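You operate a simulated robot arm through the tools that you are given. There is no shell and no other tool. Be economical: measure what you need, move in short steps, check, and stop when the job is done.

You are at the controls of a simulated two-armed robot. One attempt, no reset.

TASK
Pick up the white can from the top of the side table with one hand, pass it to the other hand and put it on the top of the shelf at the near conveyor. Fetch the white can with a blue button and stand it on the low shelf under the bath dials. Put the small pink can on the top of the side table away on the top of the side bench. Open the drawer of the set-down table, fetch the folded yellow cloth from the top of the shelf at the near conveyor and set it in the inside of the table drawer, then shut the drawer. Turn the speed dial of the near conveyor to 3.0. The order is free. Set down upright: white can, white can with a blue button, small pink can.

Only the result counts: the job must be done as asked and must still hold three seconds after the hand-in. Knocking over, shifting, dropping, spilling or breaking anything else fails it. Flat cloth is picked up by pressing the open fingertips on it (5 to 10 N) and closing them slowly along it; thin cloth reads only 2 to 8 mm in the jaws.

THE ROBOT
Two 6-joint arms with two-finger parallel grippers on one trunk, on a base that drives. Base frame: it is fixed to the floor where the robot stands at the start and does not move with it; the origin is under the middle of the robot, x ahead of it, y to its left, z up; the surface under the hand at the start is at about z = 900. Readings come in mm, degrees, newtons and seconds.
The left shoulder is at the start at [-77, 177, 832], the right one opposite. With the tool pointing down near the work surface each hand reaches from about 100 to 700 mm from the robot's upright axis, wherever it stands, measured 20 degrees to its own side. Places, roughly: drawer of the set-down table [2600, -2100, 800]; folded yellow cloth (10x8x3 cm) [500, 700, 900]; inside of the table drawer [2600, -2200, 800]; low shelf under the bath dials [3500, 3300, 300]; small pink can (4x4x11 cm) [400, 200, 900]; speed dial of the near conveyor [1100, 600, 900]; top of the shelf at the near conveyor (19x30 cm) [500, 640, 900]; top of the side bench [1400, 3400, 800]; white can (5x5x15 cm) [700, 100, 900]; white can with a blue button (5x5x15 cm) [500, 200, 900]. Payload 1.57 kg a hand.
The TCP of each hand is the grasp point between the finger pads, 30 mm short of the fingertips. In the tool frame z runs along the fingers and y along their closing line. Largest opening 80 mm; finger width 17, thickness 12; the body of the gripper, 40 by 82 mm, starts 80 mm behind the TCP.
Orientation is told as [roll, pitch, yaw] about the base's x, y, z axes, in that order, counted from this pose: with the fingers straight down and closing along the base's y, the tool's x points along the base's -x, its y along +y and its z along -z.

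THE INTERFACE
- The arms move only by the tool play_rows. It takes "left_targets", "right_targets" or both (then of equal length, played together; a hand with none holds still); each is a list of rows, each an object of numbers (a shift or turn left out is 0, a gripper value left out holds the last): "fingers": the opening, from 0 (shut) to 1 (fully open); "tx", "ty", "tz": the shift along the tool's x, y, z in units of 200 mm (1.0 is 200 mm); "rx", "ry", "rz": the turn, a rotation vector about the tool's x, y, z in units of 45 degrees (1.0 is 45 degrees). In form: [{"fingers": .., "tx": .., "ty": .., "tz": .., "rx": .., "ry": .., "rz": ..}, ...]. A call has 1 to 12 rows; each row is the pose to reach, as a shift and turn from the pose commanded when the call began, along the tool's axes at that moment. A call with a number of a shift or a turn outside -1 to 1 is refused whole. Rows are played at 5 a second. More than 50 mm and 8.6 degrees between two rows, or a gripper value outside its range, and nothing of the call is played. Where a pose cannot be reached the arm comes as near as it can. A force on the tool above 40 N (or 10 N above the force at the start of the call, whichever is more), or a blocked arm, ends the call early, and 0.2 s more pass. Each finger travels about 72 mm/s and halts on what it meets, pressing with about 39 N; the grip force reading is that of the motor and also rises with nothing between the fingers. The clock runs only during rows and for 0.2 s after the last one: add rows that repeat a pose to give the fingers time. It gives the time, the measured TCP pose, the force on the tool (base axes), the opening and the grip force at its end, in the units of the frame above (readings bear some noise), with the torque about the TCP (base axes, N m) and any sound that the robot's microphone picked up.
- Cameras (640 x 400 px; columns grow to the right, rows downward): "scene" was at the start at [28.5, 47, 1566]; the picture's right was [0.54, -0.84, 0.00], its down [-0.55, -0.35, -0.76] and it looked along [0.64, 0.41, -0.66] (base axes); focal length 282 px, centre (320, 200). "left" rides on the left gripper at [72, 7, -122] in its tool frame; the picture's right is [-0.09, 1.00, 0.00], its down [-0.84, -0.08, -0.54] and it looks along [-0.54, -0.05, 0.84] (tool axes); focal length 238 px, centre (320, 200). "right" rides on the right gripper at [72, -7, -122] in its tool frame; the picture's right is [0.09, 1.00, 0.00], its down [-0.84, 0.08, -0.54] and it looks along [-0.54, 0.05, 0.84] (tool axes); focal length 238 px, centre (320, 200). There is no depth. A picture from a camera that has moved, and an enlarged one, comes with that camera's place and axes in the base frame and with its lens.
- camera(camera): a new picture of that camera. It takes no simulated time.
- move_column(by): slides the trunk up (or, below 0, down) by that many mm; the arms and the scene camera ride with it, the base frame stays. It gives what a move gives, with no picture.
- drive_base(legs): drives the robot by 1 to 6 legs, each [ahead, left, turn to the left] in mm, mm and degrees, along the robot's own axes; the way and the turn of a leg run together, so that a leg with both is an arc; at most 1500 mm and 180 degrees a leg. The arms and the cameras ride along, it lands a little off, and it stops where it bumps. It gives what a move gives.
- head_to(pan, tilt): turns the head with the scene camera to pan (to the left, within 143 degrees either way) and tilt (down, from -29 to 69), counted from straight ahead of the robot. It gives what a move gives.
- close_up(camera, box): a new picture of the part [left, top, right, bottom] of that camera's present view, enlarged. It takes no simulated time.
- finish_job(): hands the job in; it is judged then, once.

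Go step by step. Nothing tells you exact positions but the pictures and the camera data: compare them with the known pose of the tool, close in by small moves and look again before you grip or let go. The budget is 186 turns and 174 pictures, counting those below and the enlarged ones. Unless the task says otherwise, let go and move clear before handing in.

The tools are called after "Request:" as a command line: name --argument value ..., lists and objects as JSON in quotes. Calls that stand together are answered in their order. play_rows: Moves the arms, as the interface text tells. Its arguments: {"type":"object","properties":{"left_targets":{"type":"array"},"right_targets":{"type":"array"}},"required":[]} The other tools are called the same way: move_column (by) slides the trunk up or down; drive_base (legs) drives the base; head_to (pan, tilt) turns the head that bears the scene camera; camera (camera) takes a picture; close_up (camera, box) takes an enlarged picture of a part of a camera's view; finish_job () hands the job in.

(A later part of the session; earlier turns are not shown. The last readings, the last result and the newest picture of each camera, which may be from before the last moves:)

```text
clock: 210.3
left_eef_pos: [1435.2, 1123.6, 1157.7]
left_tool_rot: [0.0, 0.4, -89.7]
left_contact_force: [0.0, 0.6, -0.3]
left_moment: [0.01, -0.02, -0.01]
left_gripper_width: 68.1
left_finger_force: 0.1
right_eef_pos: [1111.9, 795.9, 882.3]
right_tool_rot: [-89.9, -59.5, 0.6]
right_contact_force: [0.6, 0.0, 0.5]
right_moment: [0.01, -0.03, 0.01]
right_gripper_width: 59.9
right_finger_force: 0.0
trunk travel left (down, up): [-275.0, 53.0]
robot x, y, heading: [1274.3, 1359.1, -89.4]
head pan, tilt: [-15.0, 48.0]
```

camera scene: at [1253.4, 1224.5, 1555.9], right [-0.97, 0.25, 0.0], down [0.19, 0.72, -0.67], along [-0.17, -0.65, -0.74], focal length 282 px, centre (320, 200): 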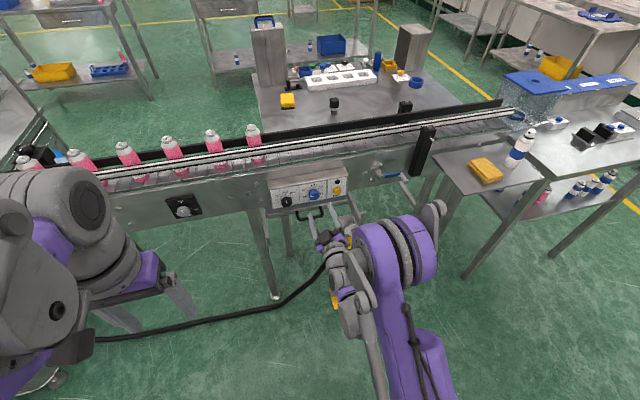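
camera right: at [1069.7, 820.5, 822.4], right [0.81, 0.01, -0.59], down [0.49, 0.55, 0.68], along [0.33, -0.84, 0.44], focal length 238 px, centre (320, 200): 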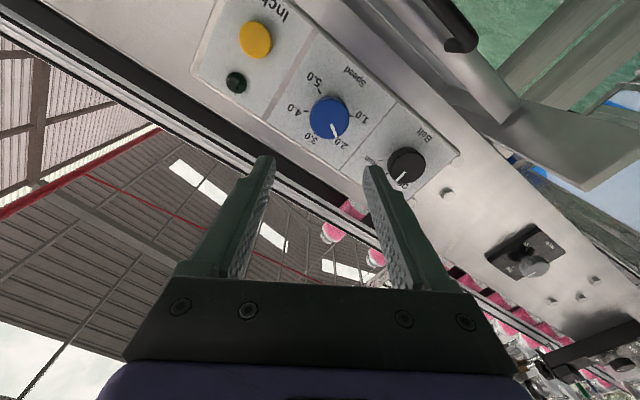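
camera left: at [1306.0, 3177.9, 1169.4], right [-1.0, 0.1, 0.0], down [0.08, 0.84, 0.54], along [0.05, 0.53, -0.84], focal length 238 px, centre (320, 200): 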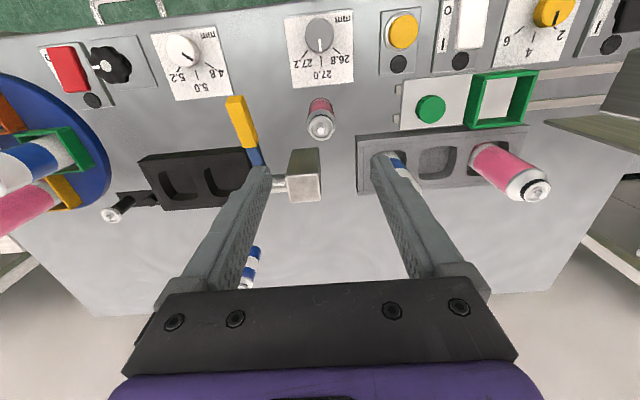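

I move to y≈650 in front of the knob, aligned at (1110,862), and check.

Request:
play_rows --right_targets '[{"tx": 0.05, "ty": 0.02, "tz": 0.1}, {"tx": 0.095, "ty": 0.039, "tz": 0.25}, {"tx": 0.095, "ty": 0.039, "tz": 0.45}, {"tx": 0.095, "ty": 0.039, "tz": 0.65}, {"tx": 0.095, "ty": 0.039, "tz": 0.72}, {"tx": 0.095, "ty": 0.039, "tz": 0.72}]'

Request:
camera --camera "right"

Request:
close_up --camera "scene" --box '[240, 130, 400, 250]'

```text
clock: 211.7
left_eef_pos: [1435.6, 1123.4, 1157.5]
left_tool_rot: [0.0, 0.4, -89.6]
left_contact_force: [-0.1, 0.4, -0.1]
left_moment: [0.03, -0.06, 0.0]
left_gripper_width: 67.9
left_finger_force: 0.1
right_eef_pos: [1110.4, 651.1, 859.6]
right_tool_rot: [-90.0, -59.4, 0.6]
right_contact_force: [-0.4, 0.2, 0.5]
right_moment: [-0.01, 0.02, 0.0]
right_gripper_width: 60.0
right_finger_force: 0.0
trunk travel left (down, up): [-275.0, 53.0]
robot x, y, heading: [1269.8, 1352.3, -89.4]
head pan, tilt: [-15.0, 48.0]
```

```text
92 pictures are left
camera right: at [1067.2, 773.1, 801.5], right [0.81, 0.01, -0.58], down [0.49, 0.55, 0.68], along [0.33, -0.84, 0.44], focal length 238 px, centre (320, 200)
```

right: 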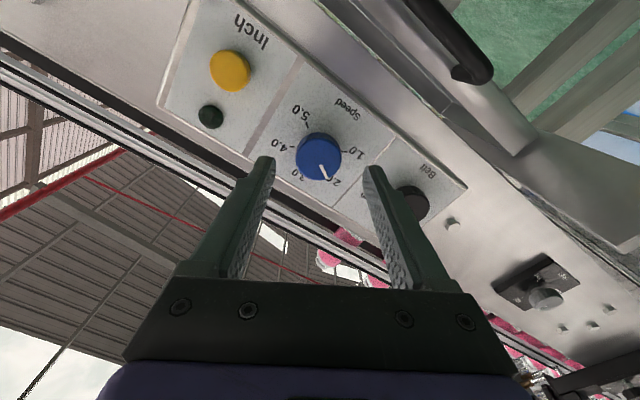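

```text
3.33 times, centred on (320, 190) of scene
camera zoom: at [1252.6, 1322.3, 1555.9], right [-0.97, 0.25, 0.0], down [0.19, 0.72, -0.67], along [-0.17, -0.65, -0.74], focal length 940 px, centre (320, 233)
```

zoom: 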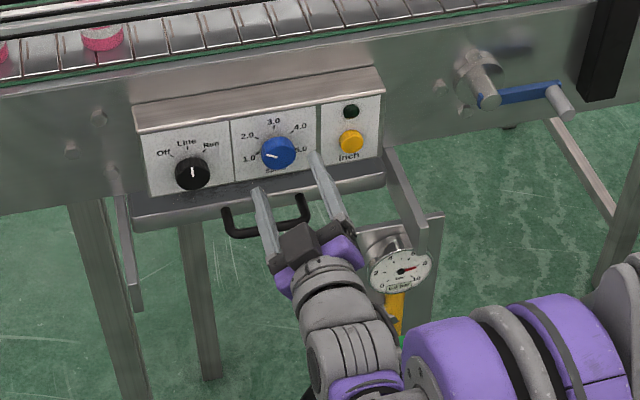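

The knob is centred between the fingertips. I advance so the pads surround it, watching the force.

Request:
play_rows --right_targets '[{"tx": -0.006, "tz": 0.07}, {"tx": -0.006, "tz": 0.14}, {"tx": -0.006, "tz": 0.19}, {"tx": -0.006, "tz": 0.19}]'

Request:
camera --camera "right"

Request:
close_up --camera "scene" --box '[260, 140, 360, 215]'

```text
clock: 212.7
left_eef_pos: [1436.7, 1122.8, 1158.2]
left_tool_rot: [0.0, 0.4, -89.6]
left_contact_force: [-0.1, -0.4, 0.6]
left_moment: [0.0, -0.01, -0.01]
left_gripper_width: 68.1
left_finger_force: 0.1
right_eef_pos: [1111.5, 613.7, 860.1]
right_tool_rot: [-90.0, -59.5, 0.6]
right_contact_force: [-0.1, 0.9, -0.5]
right_moment: [0.02, -0.02, 0.0]
right_gripper_width: 60.2
right_finger_force: 0.0
trunk travel left (down, up): [-275.0, 53.0]
robot x, y, heading: [1278.6, 1355.6, -89.7]
head pan, tilt: [-15.0, 48.0]
```

```text
90 pictures are left
camera right: at [1068.2, 735.6, 802.7], right [0.81, 0.01, -0.59], down [0.49, 0.55, 0.68], along [0.33, -0.84, 0.44], focal length 238 px, centre (320, 200)
```

right: 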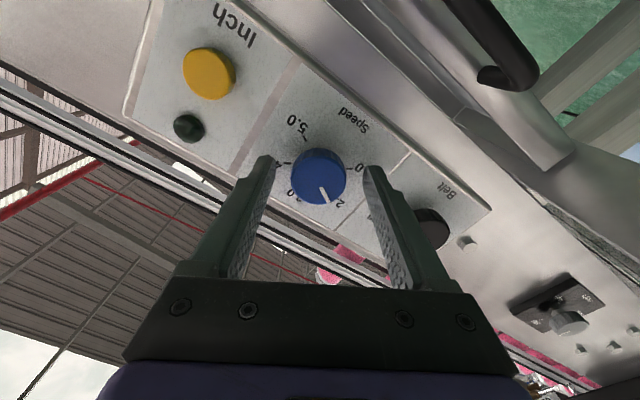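

```text
5.33 times, centred on (310, 178) of scene
camera zoom: at [1252.6, 1322.4, 1555.9], right [-0.97, 0.25, 0.0], down [0.19, 0.72, -0.67], along [-0.17, -0.65, -0.74], focal length 1504 px, centre (373, 320)
```

zoom: 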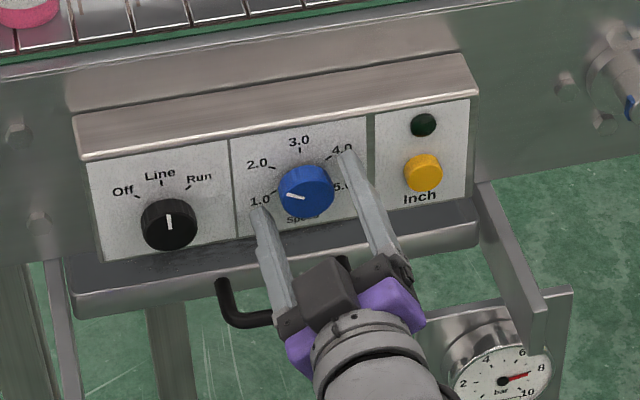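

Good alignment. I close on the knob and turn 45° clockwise first.

Request:
play_rows --right_targets '[{"tz": 0.02, "fingers": 0.6}, {"tz": 0.02, "fingers": 0.45}, {"tz": 0.02, "fingers": 0.35}, {"tz": 0.02, "fingers": 0.35}, {"tz": 0.02, "rz": 0.15}, {"tz": 0.02, "rz": 0.3}, {"tz": 0.02, "rz": 0.45}, {"tz": 0.02, "rz": 0.6}, {"tz": 0.02, "rz": 0.75}, {"tz": 0.02, "rz": 0.9}, {"tz": 0.02, "rz": 1.0}, {"tz": 0.02, "rz": 1.0}]'

Request:
camera --camera "right"

```text
clock: 215.3
left_eef_pos: [1435.3, 1123.0, 1158.3]
left_tool_rot: [0.0, 0.4, -89.7]
left_contact_force: [0.2, -1.0, -0.2]
left_moment: [-0.01, -0.01, -0.01]
left_gripper_width: 68.1
left_finger_force: 0.0
right_eef_pos: [1112.1, 610.7, 861.6]
right_tool_rot: [90.0, -75.5, -179.4]
right_contact_force: [-2.5, -13.1, 12.5]
right_moment: [-0.55, -0.02, -0.32]
right_gripper_width: 34.8
right_finger_force: 42.4
trunk travel left (down, up): [-275.0, 53.0]
robot x, y, heading: [1270.8, 1354.3, -89.4]
head pan, tilt: [-15.0, 48.0]
```

```text
88 pictures are left
camera right: at [1122.4, 732.5, 790.5], right [0.99, 0.01, 0.16], down [-0.14, 0.54, 0.83], along [-0.08, -0.84, 0.54], focal length 238 px, centre (320, 200)
```

right: 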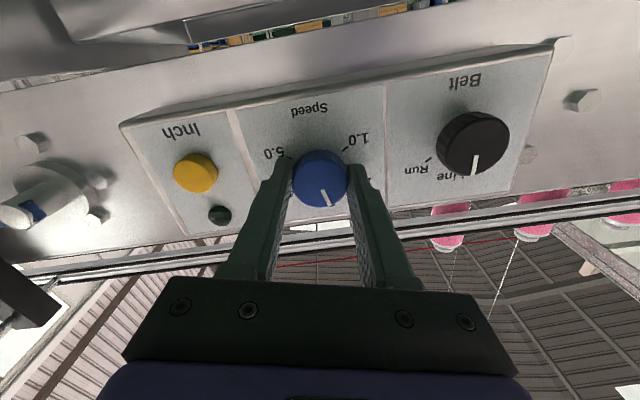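

The knob turns with the hand. I turn the remaining 17.5°, then release and back off to read it.

Request:
play_rows --right_targets '[{"rz": 0.15}, {"rz": 0.3}, {"rz": 0.39}, {"rz": 0.39}, {"rz": 0.39, "fingers": 0.5}, {"rz": 0.39, "fingers": 0.75}, {"rz": 0.39, "fingers": 0.75}, {"rz": 0.39, "tz": -0.2}, {"rz": 0.39, "tz": -0.4}, {"rz": 0.39, "tz": -0.6}, {"rz": 0.39, "tz": -0.8}, {"rz": 0.39, "tz": -0.8}]'

Request:
play_rows --right_targets '[{"rz": -0.15}, {"rz": -0.3, "tz": -0.1}, {"rz": -0.45, "tz": -0.2}, {"rz": -0.6, "tz": -0.3}, {"rz": -0.7, "tz": -0.4}, {"rz": -0.7, "tz": -0.4}]'

Request:
camera --camera "right"

```text
clock: 217.9
left_eef_pos: [1437.5, 1123.0, 1157.4]
left_tool_rot: [0.1, 0.5, -89.6]
left_contact_force: [-0.4, -0.2, 0.2]
left_moment: [0.03, -0.01, 0.05]
left_gripper_width: 68.1
left_finger_force: 0.1
right_eef_pos: [1109.7, 769.7, 861.1]
right_tool_rot: [89.9, -58.0, -179.4]
right_contact_force: [-0.1, -0.1, 0.6]
right_moment: [0.03, 0.03, 0.03]
right_gripper_width: 60.1
right_finger_force: 0.1
trunk travel left (down, up): [-275.0, 53.0]
robot x, y, heading: [1276.0, 1360.1, -89.5]
head pan, tilt: [-15.0, 48.0]
```

```text
clock: 219.3
left_eef_pos: [1434.9, 1123.2, 1157.3]
left_tool_rot: [-0.1, 0.4, -89.7]
left_contact_force: [0.5, 0.3, 0.1]
left_moment: [0.01, 0.01, 0.0]
left_gripper_width: 68.1
left_finger_force: 0.2
right_eef_pos: [1110.1, 813.4, 900.4]
right_tool_rot: [82.7, -89.5, -172.1]
right_contact_force: [0.2, -0.3, -0.1]
right_moment: [0.03, -0.01, -0.01]
right_gripper_width: 59.9
right_finger_force: 0.1
right hand out of reach, approached as far as the arm can: row 2, 3, 4, 5, 6
trunk travel left (down, up): [-275.0, 53.0]
robot x, y, heading: [1272.3, 1356.9, -89.6]
head pan, tilt: [-15.0, 48.0]
```

```text
87 pictures are left
camera right: at [1103.4, 934.7, 827.3], right [1.0, 0.01, -0.08], down [0.06, 0.54, 0.84], along [0.05, -0.84, 0.54], focal length 238 px, centre (320, 200)
```

right: 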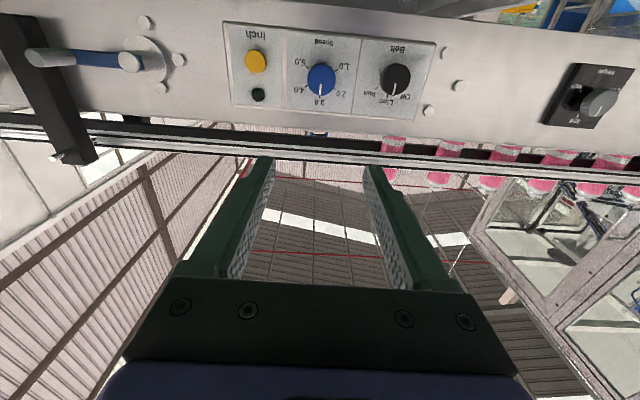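

I tilt the hand again for a head-on reading.

Request:
play_rows --right_targets '[{"ry": 0.15}, {"ry": 0.3}, {"ry": 0.45}, {"ry": 0.6}, {"ry": 0.72}, {"ry": 0.72}]'

Request:
close_up --camera "right" --box '[270, 130, 350, 180]'

```text
clock: 220.7
left_eef_pos: [1435.6, 1123.2, 1157.6]
left_tool_rot: [0.0, 0.4, -89.6]
left_contact_force: [0.8, 0.2, -0.8]
left_moment: [-0.01, -0.02, 0.0]
left_gripper_width: 67.9
left_finger_force: 0.0
right_eef_pos: [1110.3, 811.8, 898.8]
right_tool_rot: [0.9, -57.5, -90.4]
right_contact_force: [-0.6, 0.0, -0.1]
right_moment: [-0.04, 0.01, -0.01]
right_gripper_width: 60.0
right_finger_force: 0.0
right hand out of reach, approached as far as the arm can: row 2
trunk travel left (down, up): [-275.0, 53.0]
robot x, y, heading: [1276.1, 1354.1, -89.5]
head pan, tilt: [-15.0, 48.0]
```

```text
8.00 times, centred on (310, 155) of right
camera zoom: at [1102.6, 954.7, 903.5], right [1.0, 0.06, -0.07], down [0.07, 0.01, 1.0], along [0.06, -1.0, 0.0], focal length 1907 px, centre (400, 560)
```

zoom: 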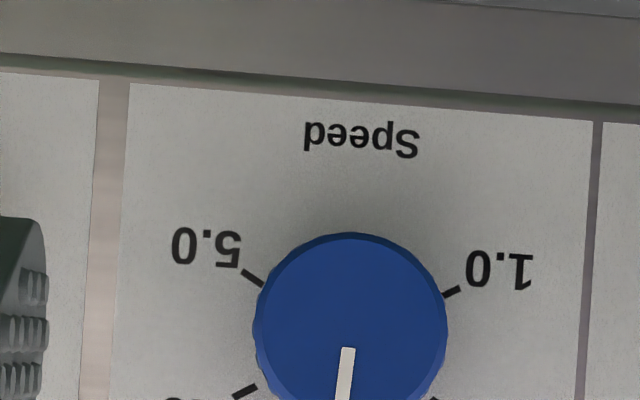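

Request:
close_up --camera "right" --box '[275, 150, 355, 200]'

```text
8.00 times, centred on (315, 175) of right
camera zoom: at [1102.6, 954.7, 903.5], right [1.0, 0.06, -0.07], down [0.07, 0.01, 1.0], along [0.06, -1.0, 0.0], focal length 1907 px, centre (360, 400)
```

zoom: 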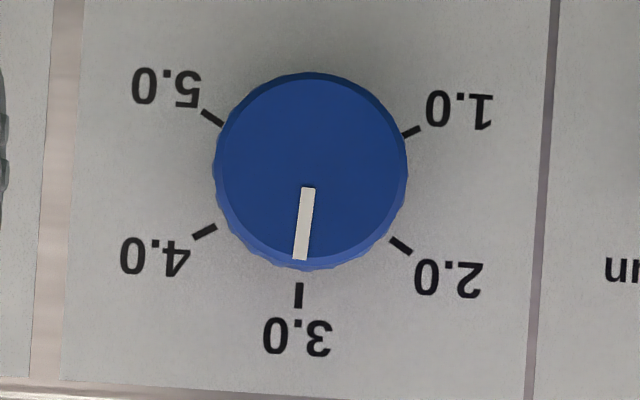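

The dial reads 3.0 (within about 2°). Next is the cloth: at about (535,675), x 490–578, y 628–722. I will take it with the left hand from this side. I retract the right hand and drive along to it.

Request:
play_rows --right_targets '[{"tx": -0.04, "tz": -0.2}, {"tx": -0.08, "tz": -0.4}, {"tx": -0.13, "tz": -0.6}, {"tx": -0.18, "tz": -0.8}, {"tx": -0.23, "tz": -1.0}, {"tx": -0.38, "tz": -1.0}, {"tx": -0.58, "tz": -1.0}, {"tx": -0.75, "tz": -1.0}, {"tx": -0.75, "tz": -1.0}]'

Request:
drive_base --legs '[[-50, 0, -0.5], [0, -890, 0], [160, 0, 0]]'

Request:
head_to --pan 10 --tilt 50

Request:
camera --camera "scene"

Request:
camera --camera "left"

```text
clock: 222.7
left_eef_pos: [1435.9, 1123.2, 1158.1]
left_tool_rot: [0.0, 0.4, -89.6]
left_contact_force: [-0.6, -0.7, 0.9]
left_moment: [-0.02, 0.02, 0.02]
left_gripper_width: 67.9
left_finger_force: 0.1
right_eef_pos: [1108.5, 901.4, 1134.3]
right_tool_rot: [1.1, -57.6, -90.3]
right_contact_force: [0.1, 0.3, -0.2]
right_moment: [-0.01, -0.03, 0.0]
right_gripper_width: 60.0
right_finger_force: 0.1
trunk travel left (down, up): [-275.0, 53.0]
robot x, y, heading: [1272.7, 1351.6, -89.5]
head pan, tilt: [-15.0, 48.0]
```

```text
clock: 232.4
left_eef_pos: [549.8, 1014.5, 1158.5]
left_tool_rot: [0.1, 0.5, -90.1]
left_contact_force: [-0.7, -0.9, 0.3]
left_moment: [0.0, -0.01, -0.02]
left_gripper_width: 67.9
left_finger_force: 0.1
right_eef_pos: [218.0, 793.8, 1132.1]
right_tool_rot: [1.0, -57.5, -90.7]
right_contact_force: [-0.2, -0.1, -0.3]
right_moment: [0.01, -0.02, 0.02]
right_gripper_width: 60.1
right_finger_force: 0.0
trunk travel left (down, up): [-275.0, 53.0]
robot x, y, heading: [389.6, 1248.1, -90.0]
head pan, tilt: [-15.0, 48.0]
```

```text
clock: 233.3
left_eef_pos: [548.5, 1014.4, 1157.4]
left_tool_rot: [0.0, 0.3, -90.1]
left_contact_force: [-0.1, 1.0, 0.4]
left_moment: [-0.03, -0.01, 0.01]
left_gripper_width: 67.7
left_finger_force: 0.1
right_eef_pos: [219.2, 795.9, 1134.5]
right_tool_rot: [1.0, -57.6, -90.7]
right_contact_force: [1.2, 1.1, 0.3]
right_moment: [-0.02, -0.03, 0.01]
right_gripper_width: 60.0
right_finger_force: 0.0
trunk travel left (down, up): [-275.0, 53.0]
robot x, y, heading: [391.0, 1250.8, -90.1]
head pan, tilt: [10.0, 50.0]
```

```text
84 pictures are left
camera scene: at [400.8, 1215.4, 1553.2], right [-0.99, -0.17, 0.0], down [-0.13, 0.75, -0.64], along [0.11, -0.63, -0.77], focal length 282 px, centre (320, 200)
```

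scene: 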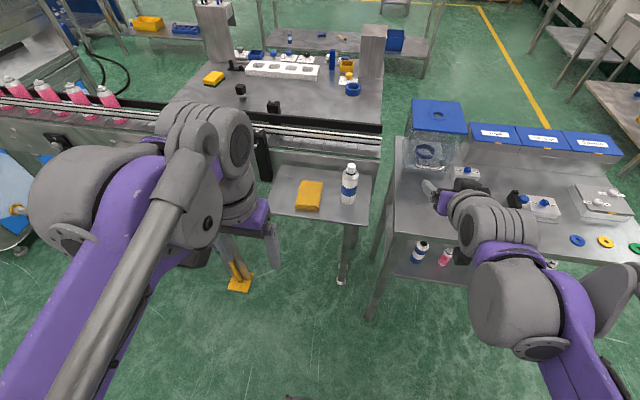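

```text
83 pictures are left
camera left: at [555.3, 1086.3, 1280.9], right [1.0, -0.09, 0.0], down [-0.08, -0.84, 0.54], along [-0.05, -0.53, -0.84], focal length 238 px, centre (320, 200)
```

left: 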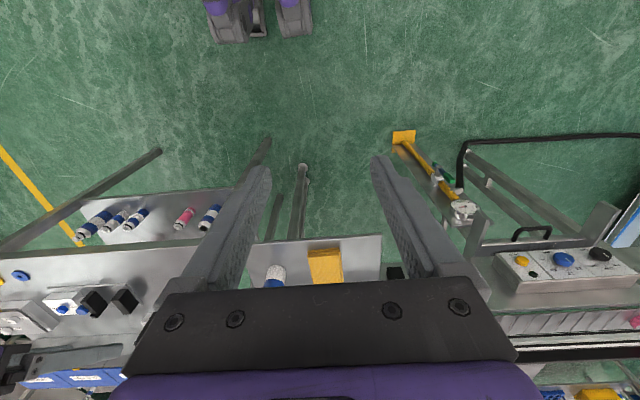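

The cloth lies ahead of the left hand. I bring the left hand over it.

Request:
play_rows --left_targets '[{"tx": -0.2}, {"tx": -0.4}, {"tx": -0.6, "tz": 0.08}, {"tx": -0.8, "tz": 0.16, "ty": -0.03}, {"tx": -1.0, "tz": 0.25, "ty": -0.07}, {"tx": -1.0, "tz": 0.4, "ty": -0.07}, {"tx": -1.0, "tz": 0.4, "ty": -0.07}]'

Request:
play_rows --left_targets '[{"fingers": 0.8, "tx": -0.2}, {"tx": -0.4}, {"tx": -0.6}, {"tx": -0.68, "tz": 0.1}, {"tx": -0.68, "tz": 0.2}, {"tx": -0.68, "tz": 0.2}]'

Request:
camera --camera "left"

Request:
camera --camera "scene"

```text
clock: 234.9
left_eef_pos: [535.0, 813.6, 1076.4]
left_tool_rot: [0.0, 0.5, -90.1]
left_contact_force: [0.4, 0.6, -0.6]
left_moment: [0.0, 0.0, 0.04]
left_gripper_width: 67.8
left_finger_force: 0.0
right_eef_pos: [218.2, 794.8, 1133.6]
right_tool_rot: [1.0, -57.6, -90.8]
right_contact_force: [-0.3, 1.1, -0.4]
right_moment: [0.0, 0.01, -0.02]
right_gripper_width: 59.8
right_finger_force: 0.1
trunk travel left (down, up): [-275.0, 53.0]
robot x, y, heading: [388.8, 1251.7, -90.2]
head pan, tilt: [10.0, 50.0]
```

```text
clock: 236.3
left_eef_pos: [534.4, 679.7, 1034.5]
left_tool_rot: [0.0, 0.4, -90.1]
left_contact_force: [-0.2, 0.1, 0.8]
left_moment: [0.0, -0.03, 0.02]
left_gripper_width: 63.9
left_finger_force: 0.1
right_eef_pos: [217.8, 794.9, 1134.1]
right_tool_rot: [1.1, -57.5, -90.7]
right_contact_force: [0.3, 0.5, 0.8]
right_moment: [0.01, 0.03, -0.03]
right_gripper_width: 60.2
right_finger_force: 0.0
trunk travel left (down, up): [-275.0, 53.0]
robot x, y, heading: [390.1, 1247.4, -89.9]
head pan, tilt: [10.0, 50.0]
```

```text
82 pictures are left
camera left: at [541.0, 751.3, 1157.9], right [1.0, -0.09, 0.0], down [-0.08, -0.84, 0.54], along [-0.05, -0.53, -0.84], focal length 238 px, centre (320, 200)
```

left: 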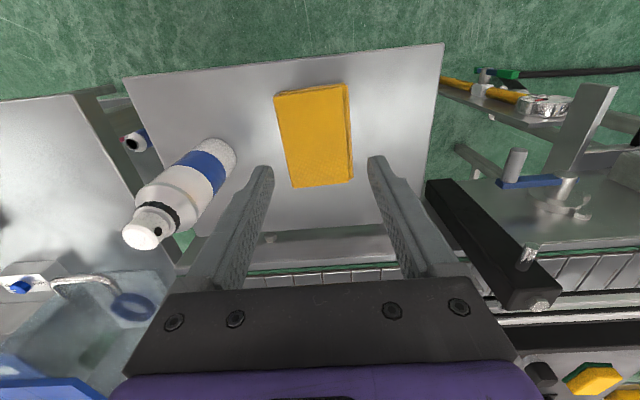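

```text
81 pictures are left
camera scene: at [400.9, 1215.0, 1553.2], right [-0.98, -0.17, 0.0], down [-0.13, 0.75, -0.64], along [0.11, -0.63, -0.77], focal length 282 px, centre (320, 200)
```

scene: 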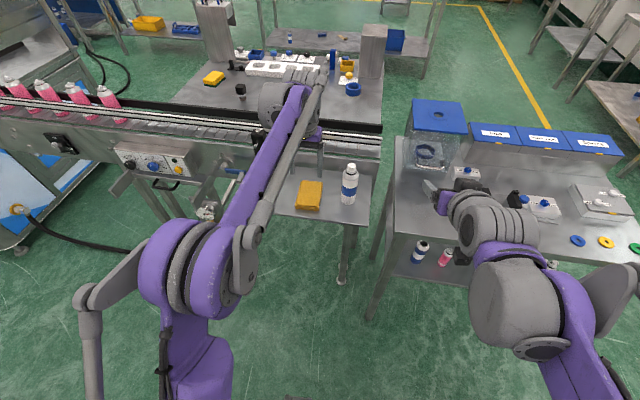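

The cloth is centred at (531,674). I narrow the fingers to 44 mm, centre and go down to just above it.

Request:
play_rows --left_targets '[{"fingers": 0.55, "tx": -0.03, "ty": -0.015, "tz": 0.15}, {"tx": -0.03, "ty": -0.015, "tz": 0.3}, {"tx": -0.03, "ty": -0.015, "tz": 0.34}, {"tx": -0.03, "ty": -0.015, "tz": 0.34}]'

Request:
camera --camera "left"

```text
clock: 237.3
left_eef_pos: [532.3, 675.1, 967.7]
left_tool_rot: [0.1, 0.4, -90.2]
left_contact_force: [0.3, -0.5, 0.3]
left_moment: [0.02, 0.0, -0.03]
left_gripper_width: 44.2
left_finger_force: 0.0
right_eef_pos: [218.1, 794.9, 1133.7]
right_tool_rot: [1.0, -57.6, -90.7]
right_contact_force: [-0.4, 0.8, 0.1]
right_moment: [0.0, 0.02, -0.03]
right_gripper_width: 60.1
right_finger_force: 0.0
trunk travel left (down, up): [-275.0, 53.0]
robot x, y, heading: [388.7, 1247.4, -90.1]
head pan, tilt: [10.0, 50.0]
```

```text
80 pictures are left
camera left: at [537.7, 746.3, 1089.9], right [1.0, -0.09, 0.0], down [-0.08, -0.84, 0.54], along [-0.05, -0.53, -0.84], focal length 238 px, centre (320, 200)
```

left: 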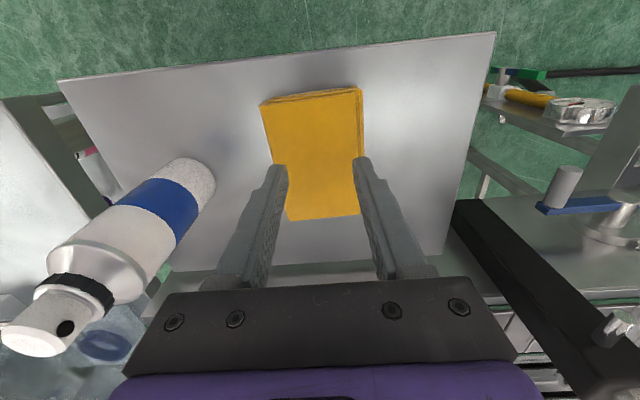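

The tips sit near the cloth's edges. I narrow to 36 mm and press down gently.

Request:
play_rows --left_targets '[{"fingers": 0.45, "tz": 0.03}, {"tz": 0.05}, {"tz": 0.065}, {"tz": 0.065}]'

```text
clock: 238.3
left_eef_pos: [531.1, 673.5, 953.9]
left_tool_rot: [0.0, 0.3, -90.1]
left_contact_force: [0.4, -0.6, 0.2]
left_moment: [0.03, 0.03, 0.02]
left_gripper_width: 36.1
left_finger_force: 0.0
right_eef_pos: [218.0, 794.2, 1133.6]
right_tool_rot: [1.0, -57.7, -90.7]
right_contact_force: [0.6, 0.8, -0.1]
right_moment: [0.02, 0.01, -0.01]
right_gripper_width: 60.0
right_finger_force: 0.0
trunk travel left (down, up): [-275.0, 53.0]
robot x, y, heading: [391.4, 1249.3, -89.6]
head pan, tilt: [10.0, 50.0]
```

Request:
play_rows --left_targets '[{"tz": 0.02}, {"tz": 0.03}, {"tz": 0.04}, {"tz": 0.045}, {"tz": 0.045}]'

Request:
camera --camera "left"

```text
clock: 239.0
left_eef_pos: [530.9, 674.8, 952.0]
left_tool_rot: [0.1, 0.0, -90.1]
left_contact_force: [-0.6, -3.4, 24.5]
left_moment: [-0.15, 0.07, 0.02]
left_gripper_width: 35.9
left_finger_force: 0.0
right_eef_pos: [218.4, 795.9, 1134.2]
right_tool_rot: [1.1, -57.5, -90.7]
right_contact_force: [-0.3, -0.3, 0.5]
right_moment: [-0.01, 0.02, -0.02]
right_gripper_width: 59.8
right_finger_force: 0.1
trunk travel left (down, up): [-275.0, 53.0]
robot x, y, heading: [388.5, 1248.3, -90.2]
head pan, tilt: [10.0, 50.0]
stopped in row 3 (left hand): the force on the tool passed its limit at 44 N (the readings are from after the stop); the commanded pose is now the measured one
```

```text
79 pictures are left
camera left: at [537.7, 746.7, 1073.5], right [1.0, -0.09, 0.0], down [-0.08, -0.84, 0.54], along [-0.05, -0.54, -0.84], focal length 238 px, centre (320, 200)
```

left: 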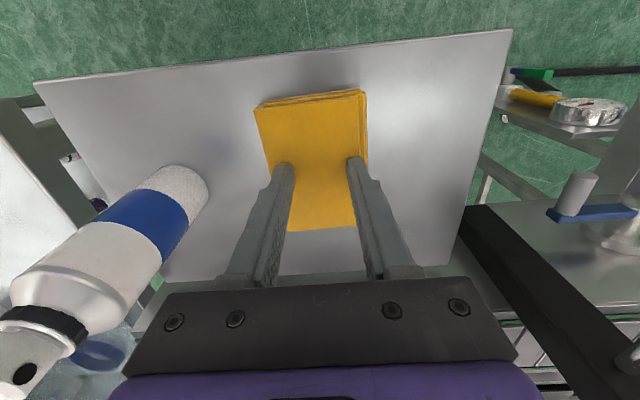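

Contact, with the cloth top at z≈922. I ease to about 8 N and then close slowly.

Request:
play_rows --left_targets '[{"tz": -0.005}, {"tz": -0.005}]'

```text
clock: 239.6
left_eef_pos: [531.8, 674.1, 950.8]
left_tool_rot: [0.1, 0.2, -90.1]
left_contact_force: [1.0, -1.7, 23.3]
left_moment: [-0.1, 0.07, 0.01]
left_gripper_width: 36.0
left_finger_force: 0.0
right_eef_pos: [217.8, 795.4, 1134.3]
right_tool_rot: [1.0, -57.7, -90.8]
right_contact_force: [0.0, 0.3, 0.0]
right_moment: [0.03, 0.03, 0.01]
right_gripper_width: 60.0
right_finger_force: 0.0
trunk travel left (down, up): [-275.0, 53.0]
robot x, y, heading: [385.5, 1247.8, -89.9]
head pan, tilt: [10.0, 50.0]
```

Request:
play_rows --left_targets '[{"tz": -0.006}, {"tz": -0.006}]'

```text
clock: 240.2
left_eef_pos: [531.9, 675.5, 950.4]
left_tool_rot: [0.1, 0.3, -90.0]
left_contact_force: [0.0, 1.7, 9.4]
left_moment: [0.04, 0.04, 0.0]
left_gripper_width: 36.0
left_finger_force: 0.0
right_eef_pos: [219.3, 795.5, 1134.3]
right_tool_rot: [1.0, -57.7, -90.7]
right_contact_force: [0.6, 0.6, 0.4]
right_moment: [0.0, 0.01, 0.0]
right_gripper_width: 60.0
right_finger_force: 0.1
trunk travel left (down, up): [-275.0, 53.0]
robot x, y, heading: [389.3, 1247.4, -90.0]
head pan, tilt: [10.0, 50.0]
```

9.4 N now. I close slowly.

Request:
play_rows --left_targets '[{"fingers": 0.41}, {"fingers": 0.37}, {"fingers": 0.33}, {"fingers": 0.29}, {"fingers": 0.25}, {"fingers": 0.21}, {"fingers": 0.17}, {"fingers": 0.13}, {"fingers": 0.09}, {"fingers": 0.05}, {"fingers": 0.0}, {"fingers": 0.0}]'

Request:
camera --camera "left"

```text
clock: 242.8
left_eef_pos: [531.7, 672.5, 952.4]
left_tool_rot: [0.1, 0.4, -90.1]
left_contact_force: [-0.9, 0.2, 3.7]
left_moment: [-0.01, 0.02, 0.01]
left_gripper_width: 0.2
left_finger_force: 21.2
right_eef_pos: [218.8, 794.4, 1134.9]
right_tool_rot: [0.9, -57.6, -90.8]
right_contact_force: [0.4, -0.3, -0.1]
right_moment: [0.0, -0.01, 0.0]
right_gripper_width: 59.8
right_finger_force: 0.0
trunk travel left (down, up): [-275.0, 53.0]
robot x, y, heading: [391.5, 1251.4, -90.1]
head pan, tilt: [10.0, 50.0]
```

```text
78 pictures are left
camera left: at [537.7, 745.9, 1074.0], right [1.0, -0.09, 0.0], down [-0.08, -0.84, 0.54], along [-0.05, -0.54, -0.84], focal length 238 px, centre (320, 200)
```

left: 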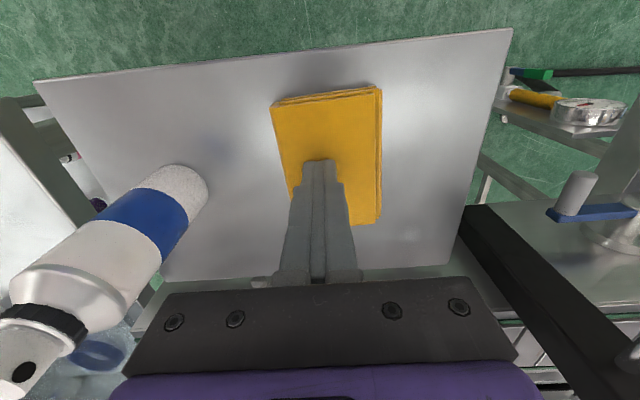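

The pinch slipped off; the cloth moved about 6 mm. The cloth is only about 65 mm wide, so the open jaws can straddle it. I rise, open fully and centre at x 538.

Request:
play_rows --left_targets '[{"tz": -0.15}, {"tz": -0.15, "ty": 0.03, "fingers": 1.0}, {"tz": -0.15, "ty": 0.032, "fingers": 1.0}, {"tz": -0.1, "ty": 0.032}, {"tz": -0.05, "ty": 0.032}, {"tz": -0.05, "ty": 0.032}]'

Request:
camera --camera "left"

```text
clock: 244.2
left_eef_pos: [538.8, 674.1, 961.4]
left_tool_rot: [0.1, 0.3, -90.1]
left_contact_force: [-0.8, -0.7, -0.4]
left_moment: [-0.02, -0.02, 0.02]
left_gripper_width: 80.1
left_finger_force: 0.0
right_eef_pos: [218.6, 795.6, 1133.7]
right_tool_rot: [1.0, -57.6, -90.7]
right_contact_force: [0.1, -0.8, -0.3]
right_moment: [-0.02, 0.02, -0.03]
right_gripper_width: 60.1
right_finger_force: 0.1
trunk travel left (down, up): [-275.0, 53.0]
robot x, y, heading: [387.5, 1246.3, -90.0]
head pan, tilt: [10.0, 50.0]
```

```text
77 pictures are left
camera left: at [544.4, 745.5, 1083.5], right [1.0, -0.09, 0.0], down [-0.08, -0.84, 0.54], along [-0.05, -0.54, -0.84], focal length 238 px, centre (320, 200)
```

left: 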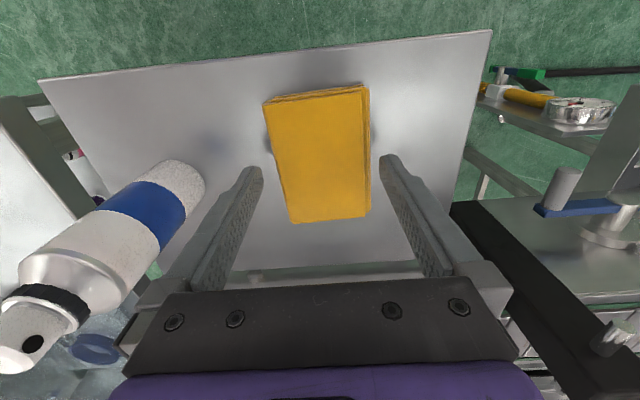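

The jaws straddle the cloth. I descend with a small correction, watching the force.

Request:
play_rows --left_targets '[{"ty": 0.012}, {"ty": 0.012, "tz": 0.04}, {"ty": 0.012, "tz": 0.08}, {"ty": 0.012, "tz": 0.11}, {"ty": 0.012, "tz": 0.125}, {"ty": 0.012, "tz": 0.125}]'

Request:
camera --camera "left"

```text
clock: 245.6
left_eef_pos: [540.6, 672.9, 935.7]
left_tool_rot: [0.1, 0.3, -90.1]
left_contact_force: [0.2, -0.4, 1.0]
left_moment: [-0.02, 0.01, -0.01]
left_gripper_width: 80.2
left_finger_force: 0.1
right_eef_pos: [218.3, 794.2, 1132.8]
right_tool_rot: [0.9, -57.6, -90.8]
right_contact_force: [-0.9, 0.4, -0.3]
right_moment: [0.01, -0.03, -0.03]
right_gripper_width: 60.0
right_finger_force: 0.1
trunk travel left (down, up): [-275.0, 53.0]
robot x, y, heading: [388.3, 1246.4, -90.0]
head pan, tilt: [10.0, 50.0]
```

```text
76 pictures are left
camera left: at [546.6, 745.5, 1058.5], right [1.0, -0.09, 0.0], down [-0.08, -0.84, 0.54], along [-0.05, -0.54, -0.84], focal length 238 px, centre (320, 200)
```

left: 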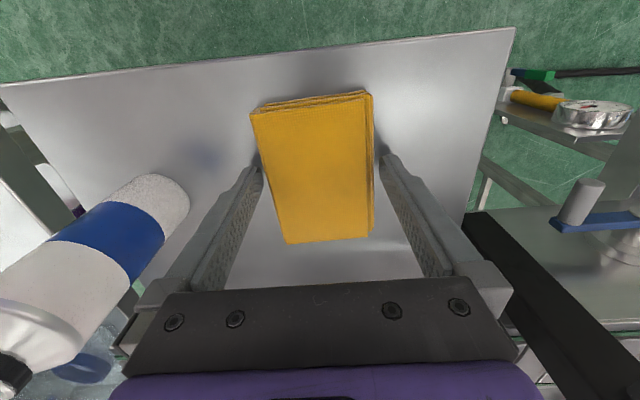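

The fingers are on both sides of it. I close gently.

Request:
play_rows --left_targets '[{"fingers": 0.93}, {"fingers": 0.87}, {"fingers": 0.82}, {"fingers": 0.77}, {"fingers": 0.72}, {"fingers": 0.66}, {"fingers": 0.6}, {"fingers": 0.55}, {"fingers": 0.5}, {"fingers": 0.45}, {"fingers": 0.4}, {"fingers": 0.4}]'

Request:
camera --camera "left"

```text
clock: 248.2
left_eef_pos: [541.7, 673.4, 936.4]
left_tool_rot: [0.1, 0.3, -90.1]
left_contact_force: [-0.1, 0.2, 0.0]
left_moment: [0.03, 0.01, 0.01]
left_gripper_width: 68.9
left_finger_force: 39.2
right_eef_pos: [219.1, 794.8, 1133.4]
right_tool_rot: [1.0, -57.5, -90.8]
right_contact_force: [-0.2, 0.0, 0.3]
right_moment: [0.02, -0.01, -0.03]
right_gripper_width: 60.1
right_finger_force: 0.1
trunk travel left (down, up): [-275.0, 53.0]
robot x, y, heading: [389.2, 1248.4, -89.9]
head pan, tilt: [10.0, 50.0]
```

```text
75 pictures are left
camera left: at [546.6, 745.5, 1058.6], right [1.0, -0.09, 0.0], down [-0.08, -0.84, 0.54], along [-0.05, -0.54, -0.84], focal length 238 px, centre (320, 200)
```

left: 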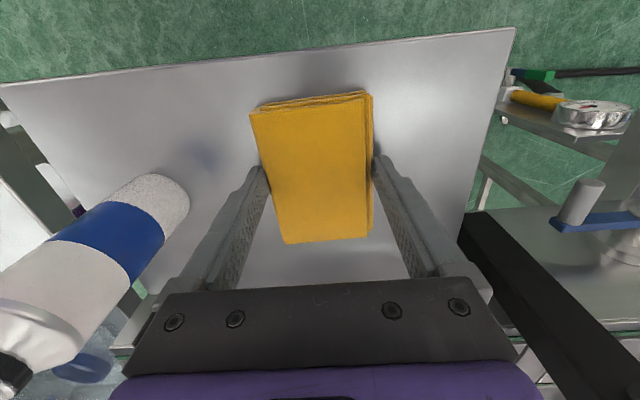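

It grips firmly at 68.9 mm. I lift.

Request:
play_rows --left_targets '[{"tz": -0.05}, {"tz": -0.15}, {"tz": -0.35}, {"tz": -0.55}, {"tz": -0.75}, {"tz": -0.95}, {"tz": -0.95}]'

Request:
camera --camera "left"

```text
clock: 249.8
left_eef_pos: [539.5, 672.8, 1127.7]
left_tool_rot: [0.0, 0.3, -90.1]
left_contact_force: [0.9, 0.6, -0.4]
left_moment: [0.02, -0.03, 0.02]
left_gripper_width: 68.9
left_finger_force: 39.1
right_eef_pos: [218.8, 794.2, 1133.8]
right_tool_rot: [1.0, -57.7, -90.7]
right_contact_force: [-0.1, 0.5, 0.0]
right_moment: [0.03, -0.02, 0.0]
right_gripper_width: 59.8
right_finger_force: 0.1
trunk travel left (down, up): [-275.0, 53.0]
robot x, y, heading: [388.5, 1249.3, -90.0]
head pan, tilt: [10.0, 50.0]
```

```text
74 pictures are left
camera left: at [546.6, 744.4, 1248.7], right [1.0, -0.09, 0.0], down [-0.08, -0.84, 0.54], along [-0.05, -0.54, -0.84], focal length 238 px, centre (320, 200)
```

left: 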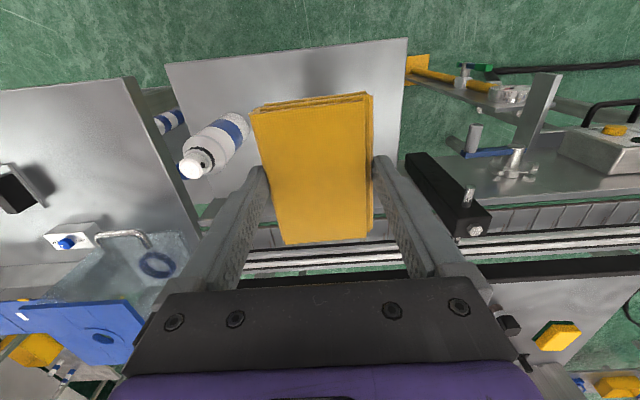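

The cloth is held and the white can still stands. I retract the left hand and drive round to the set-down table, whose drawer front faces +y near (2600,-2050).

Request:
play_rows --left_targets '[{"tx": 0.2}, {"tx": 0.4}, {"tx": 0.6}, {"tx": 0.8}, {"tx": 1.0}, {"tx": 1.0}]'

Request:
drive_base --legs '[[-200, 0, 0], [0, -1390, 0], [1400, 0, 0], [1200, 0, 0]]'

Request:
head_to --pan 75 --tilt 25

Request:
camera --camera "scene"

```text
clock: 251.2
left_eef_pos: [540.4, 871.5, 1127.2]
left_tool_rot: [0.1, 0.3, -90.1]
left_contact_force: [-0.4, -0.2, -1.0]
left_moment: [-0.04, -0.01, -0.03]
left_gripper_width: 68.9
left_finger_force: 39.2
right_eef_pos: [218.9, 793.9, 1133.6]
right_tool_rot: [1.0, -57.5, -90.8]
right_contact_force: [0.2, 0.0, -0.6]
right_moment: [0.0, -0.01, 0.03]
right_gripper_width: 60.0
right_finger_force: 0.0
trunk travel left (down, up): [-275.0, 53.0]
robot x, y, heading: [386.7, 1245.9, -90.1]
head pan, tilt: [10.0, 50.0]
```

```text
clock: 277.1
left_eef_pos: [-842.1, -1539.1, 1126.5]
left_tool_rot: [0.1, 0.3, -90.2]
left_contact_force: [-0.4, -0.4, -0.1]
left_moment: [-0.02, 0.01, -0.01]
left_gripper_width: 68.8
left_finger_force: 39.2
right_eef_pos: [-1164.3, -1616.6, 1133.1]
right_tool_rot: [1.1, -57.7, -90.7]
right_contact_force: [0.6, -0.3, 0.3]
right_moment: [-0.01, 0.01, 0.02]
right_gripper_width: 59.8
right_finger_force: 0.2
trunk travel left (down, up): [-275.0, 53.0]
robot x, y, heading: [-996.5, -1165.5, -90.0]
head pan, tilt: [10.0, 50.0]
```

```text
clock: 278.4
left_eef_pos: [-842.9, -1537.9, 1127.8]
left_tool_rot: [0.1, 0.3, -90.2]
left_contact_force: [0.1, 0.2, -1.8]
left_moment: [0.05, -0.01, 0.01]
left_gripper_width: 68.7
left_finger_force: 38.4
right_eef_pos: [-1164.7, -1617.4, 1133.4]
right_tool_rot: [1.0, -57.6, -90.7]
right_contact_force: [0.4, -0.2, -0.7]
right_moment: [-0.05, -0.01, 0.01]
right_gripper_width: 60.2
right_finger_force: 0.1
trunk travel left (down, up): [-275.0, 53.0]
robot x, y, heading: [-993.4, -1165.2, -90.0]
head pan, tilt: [75.0, 25.0]
```

```text
73 pictures are left
camera scene: at [-906.3, -1144.4, 1590.6], right [-0.26, -0.97, 0.0], down [-0.41, 0.11, -0.91], along [0.88, -0.24, -0.42], focal length 282 px, centre (320, 200)
```

scene: 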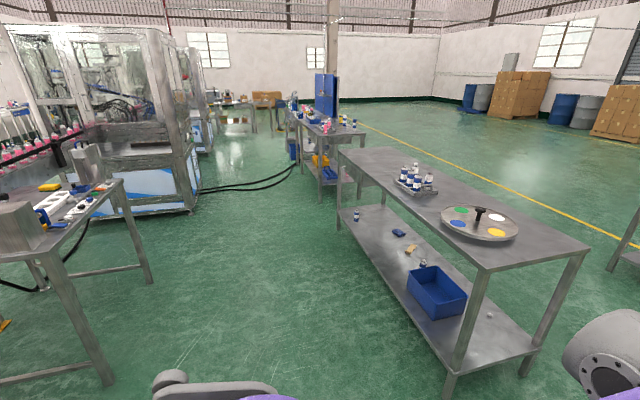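

The aisle is clear. I drive along it to the set-down table.

Request:
drive_base --legs '[[0, 1450, 0], [0, 1450, 0], [0, 600, 0]]'

Request:
head_to --pan 0 --tilt 35

Request:
camera --camera "scene"

```text
clock: 309.2
left_eef_pos: [2655.2, -1589.4, 1126.7]
left_tool_rot: [0.1, 0.3, -91.3]
left_contact_force: [-0.6, -0.1, -0.9]
left_moment: [0.01, -0.01, -0.02]
left_gripper_width: 68.7
left_finger_force: 39.3
right_eef_pos: [2331.7, -1660.9, 1132.9]
right_tool_rot: [1.1, -57.6, -91.8]
right_contact_force: [-0.6, 0.3, 0.0]
right_moment: [0.02, 0.02, 0.02]
right_gripper_width: 60.1
right_finger_force: 0.1
trunk travel left (down, up): [-275.0, 53.0]
robot x, y, heading: [2511.6, -1210.4, -91.3]
head pan, tilt: [75.0, 25.0]
```

```text
clock: 310.6
left_eef_pos: [2653.8, -1588.7, 1128.1]
left_tool_rot: [0.1, 0.3, -91.4]
left_contact_force: [0.3, 0.1, -0.4]
left_moment: [0.03, 0.01, -0.02]
left_gripper_width: 69.0
left_finger_force: 39.2
right_eef_pos: [2332.6, -1661.3, 1134.1]
right_tool_rot: [1.0, -57.5, -91.8]
right_contact_force: [0.5, -0.5, 0.3]
right_moment: [-0.03, 0.01, -0.01]
right_gripper_width: 60.4
right_finger_force: 0.0
trunk travel left (down, up): [-275.0, 53.0]
robot x, y, heading: [2510.1, -1210.5, -91.4]
head pan, tilt: [0.0, 35.0]
```

```text
72 pictures are left
camera scene: at [2508.8, -1256.0, 1574.9], right [-1.0, 0.02, 0.0], down [0.01, 0.57, -0.82], along [-0.02, -0.82, -0.57], focal length 282 px, centre (320, 200)
```

scene: 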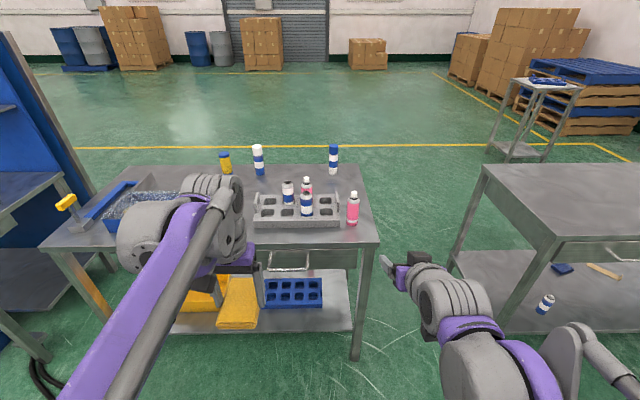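

The drawer handle is at about (2609,-2002,770), below the table's front edge. I shift the base left so that the right hand faces it, and look closely.

Request:
drive_base --legs '[[0, 250, 1.4], [100, 0, 0]]'

Request:
head_to --pan -12 --tilt 45

Request:
camera --camera "scene"

Request:
camera --camera "right"

```text
clock: 314.2
left_eef_pos: [2914.1, -1687.4, 1127.4]
left_tool_rot: [0.1, 0.3, -89.9]
left_contact_force: [-1.5, -0.3, -0.8]
left_moment: [0.01, 0.0, 0.0]
left_gripper_width: 68.8
left_finger_force: 38.8
right_eef_pos: [2594.2, -1766.7, 1133.7]
right_tool_rot: [1.0, -57.7, -90.5]
right_contact_force: [0.4, -0.3, 0.3]
right_moment: [0.04, 0.0, -0.02]
right_gripper_width: 60.2
right_finger_force: 0.1
trunk travel left (down, up): [-275.0, 53.0]
robot x, y, heading: [2763.4, -1310.9, -89.6]
head pan, tilt: [0.0, 35.0]
```

```text
clock: 314.9
left_eef_pos: [2914.3, -1685.5, 1127.2]
left_tool_rot: [0.1, 0.3, -89.8]
left_contact_force: [0.4, -1.0, 0.2]
left_moment: [0.01, -0.02, 0.01]
left_gripper_width: 68.8
left_finger_force: 39.2
right_eef_pos: [2592.6, -1766.3, 1133.7]
right_tool_rot: [1.0, -57.5, -90.6]
right_contact_force: [-0.2, 0.6, 0.8]
right_moment: [-0.05, 0.01, 0.03]
right_gripper_width: 59.8
right_finger_force: 0.1
trunk travel left (down, up): [-275.0, 53.0]
robot x, y, heading: [2760.7, -1312.9, -89.7]
head pan, tilt: [-12.0, 45.0]
```

```text
71 pictures are left
camera scene: at [2743.4, -1348.7, 1560.1], right [-0.98, 0.2, 0.0], down [0.14, 0.69, -0.71], along [-0.14, -0.69, -0.71], focal length 282 px, centre (320, 200)
```

scene: 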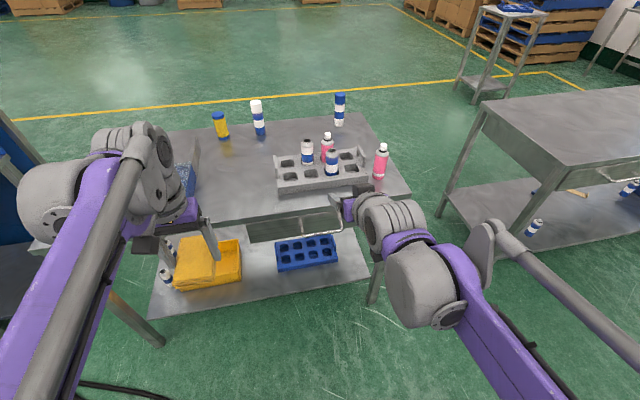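

```text
70 pictures are left
camera right: at [2586.1, -1624.4, 1138.4], right [1.0, 0.06, -0.07], down [0.07, 0.01, 1.0], along [0.06, -1.0, 0.01], focal length 238 px, centre (320, 200)
```

right: 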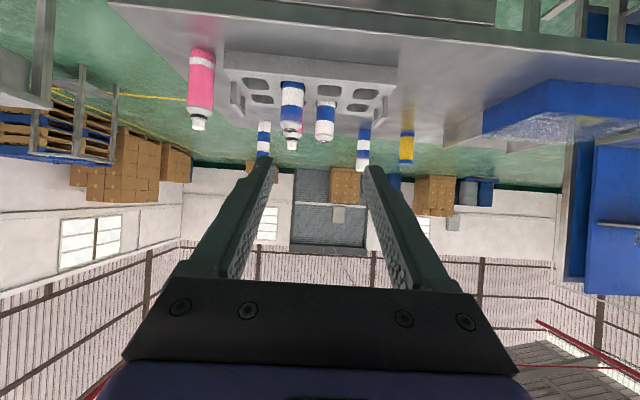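

I zoom on the handle.

Request:
close_up --camera "scene" --box '[225, 190, 365, 260]'

```text
4.57 times, centred on (295, 225) of scene
camera zoom: at [2743.4, -1348.7, 1560.1], right [-0.98, 0.2, 0.0], down [0.14, 0.69, -0.71], along [-0.14, -0.69, -0.71], focal length 1289 px, centre (434, 86)
```

zoom: 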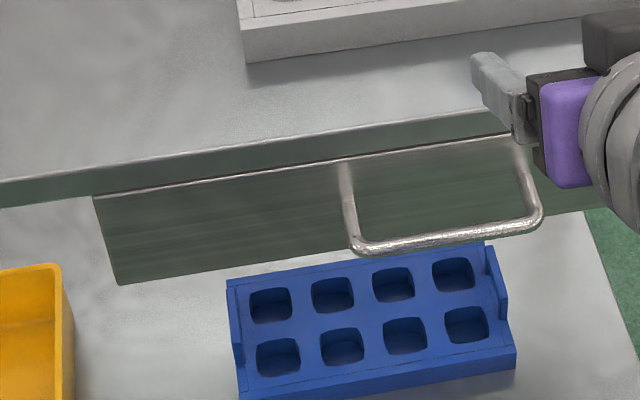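

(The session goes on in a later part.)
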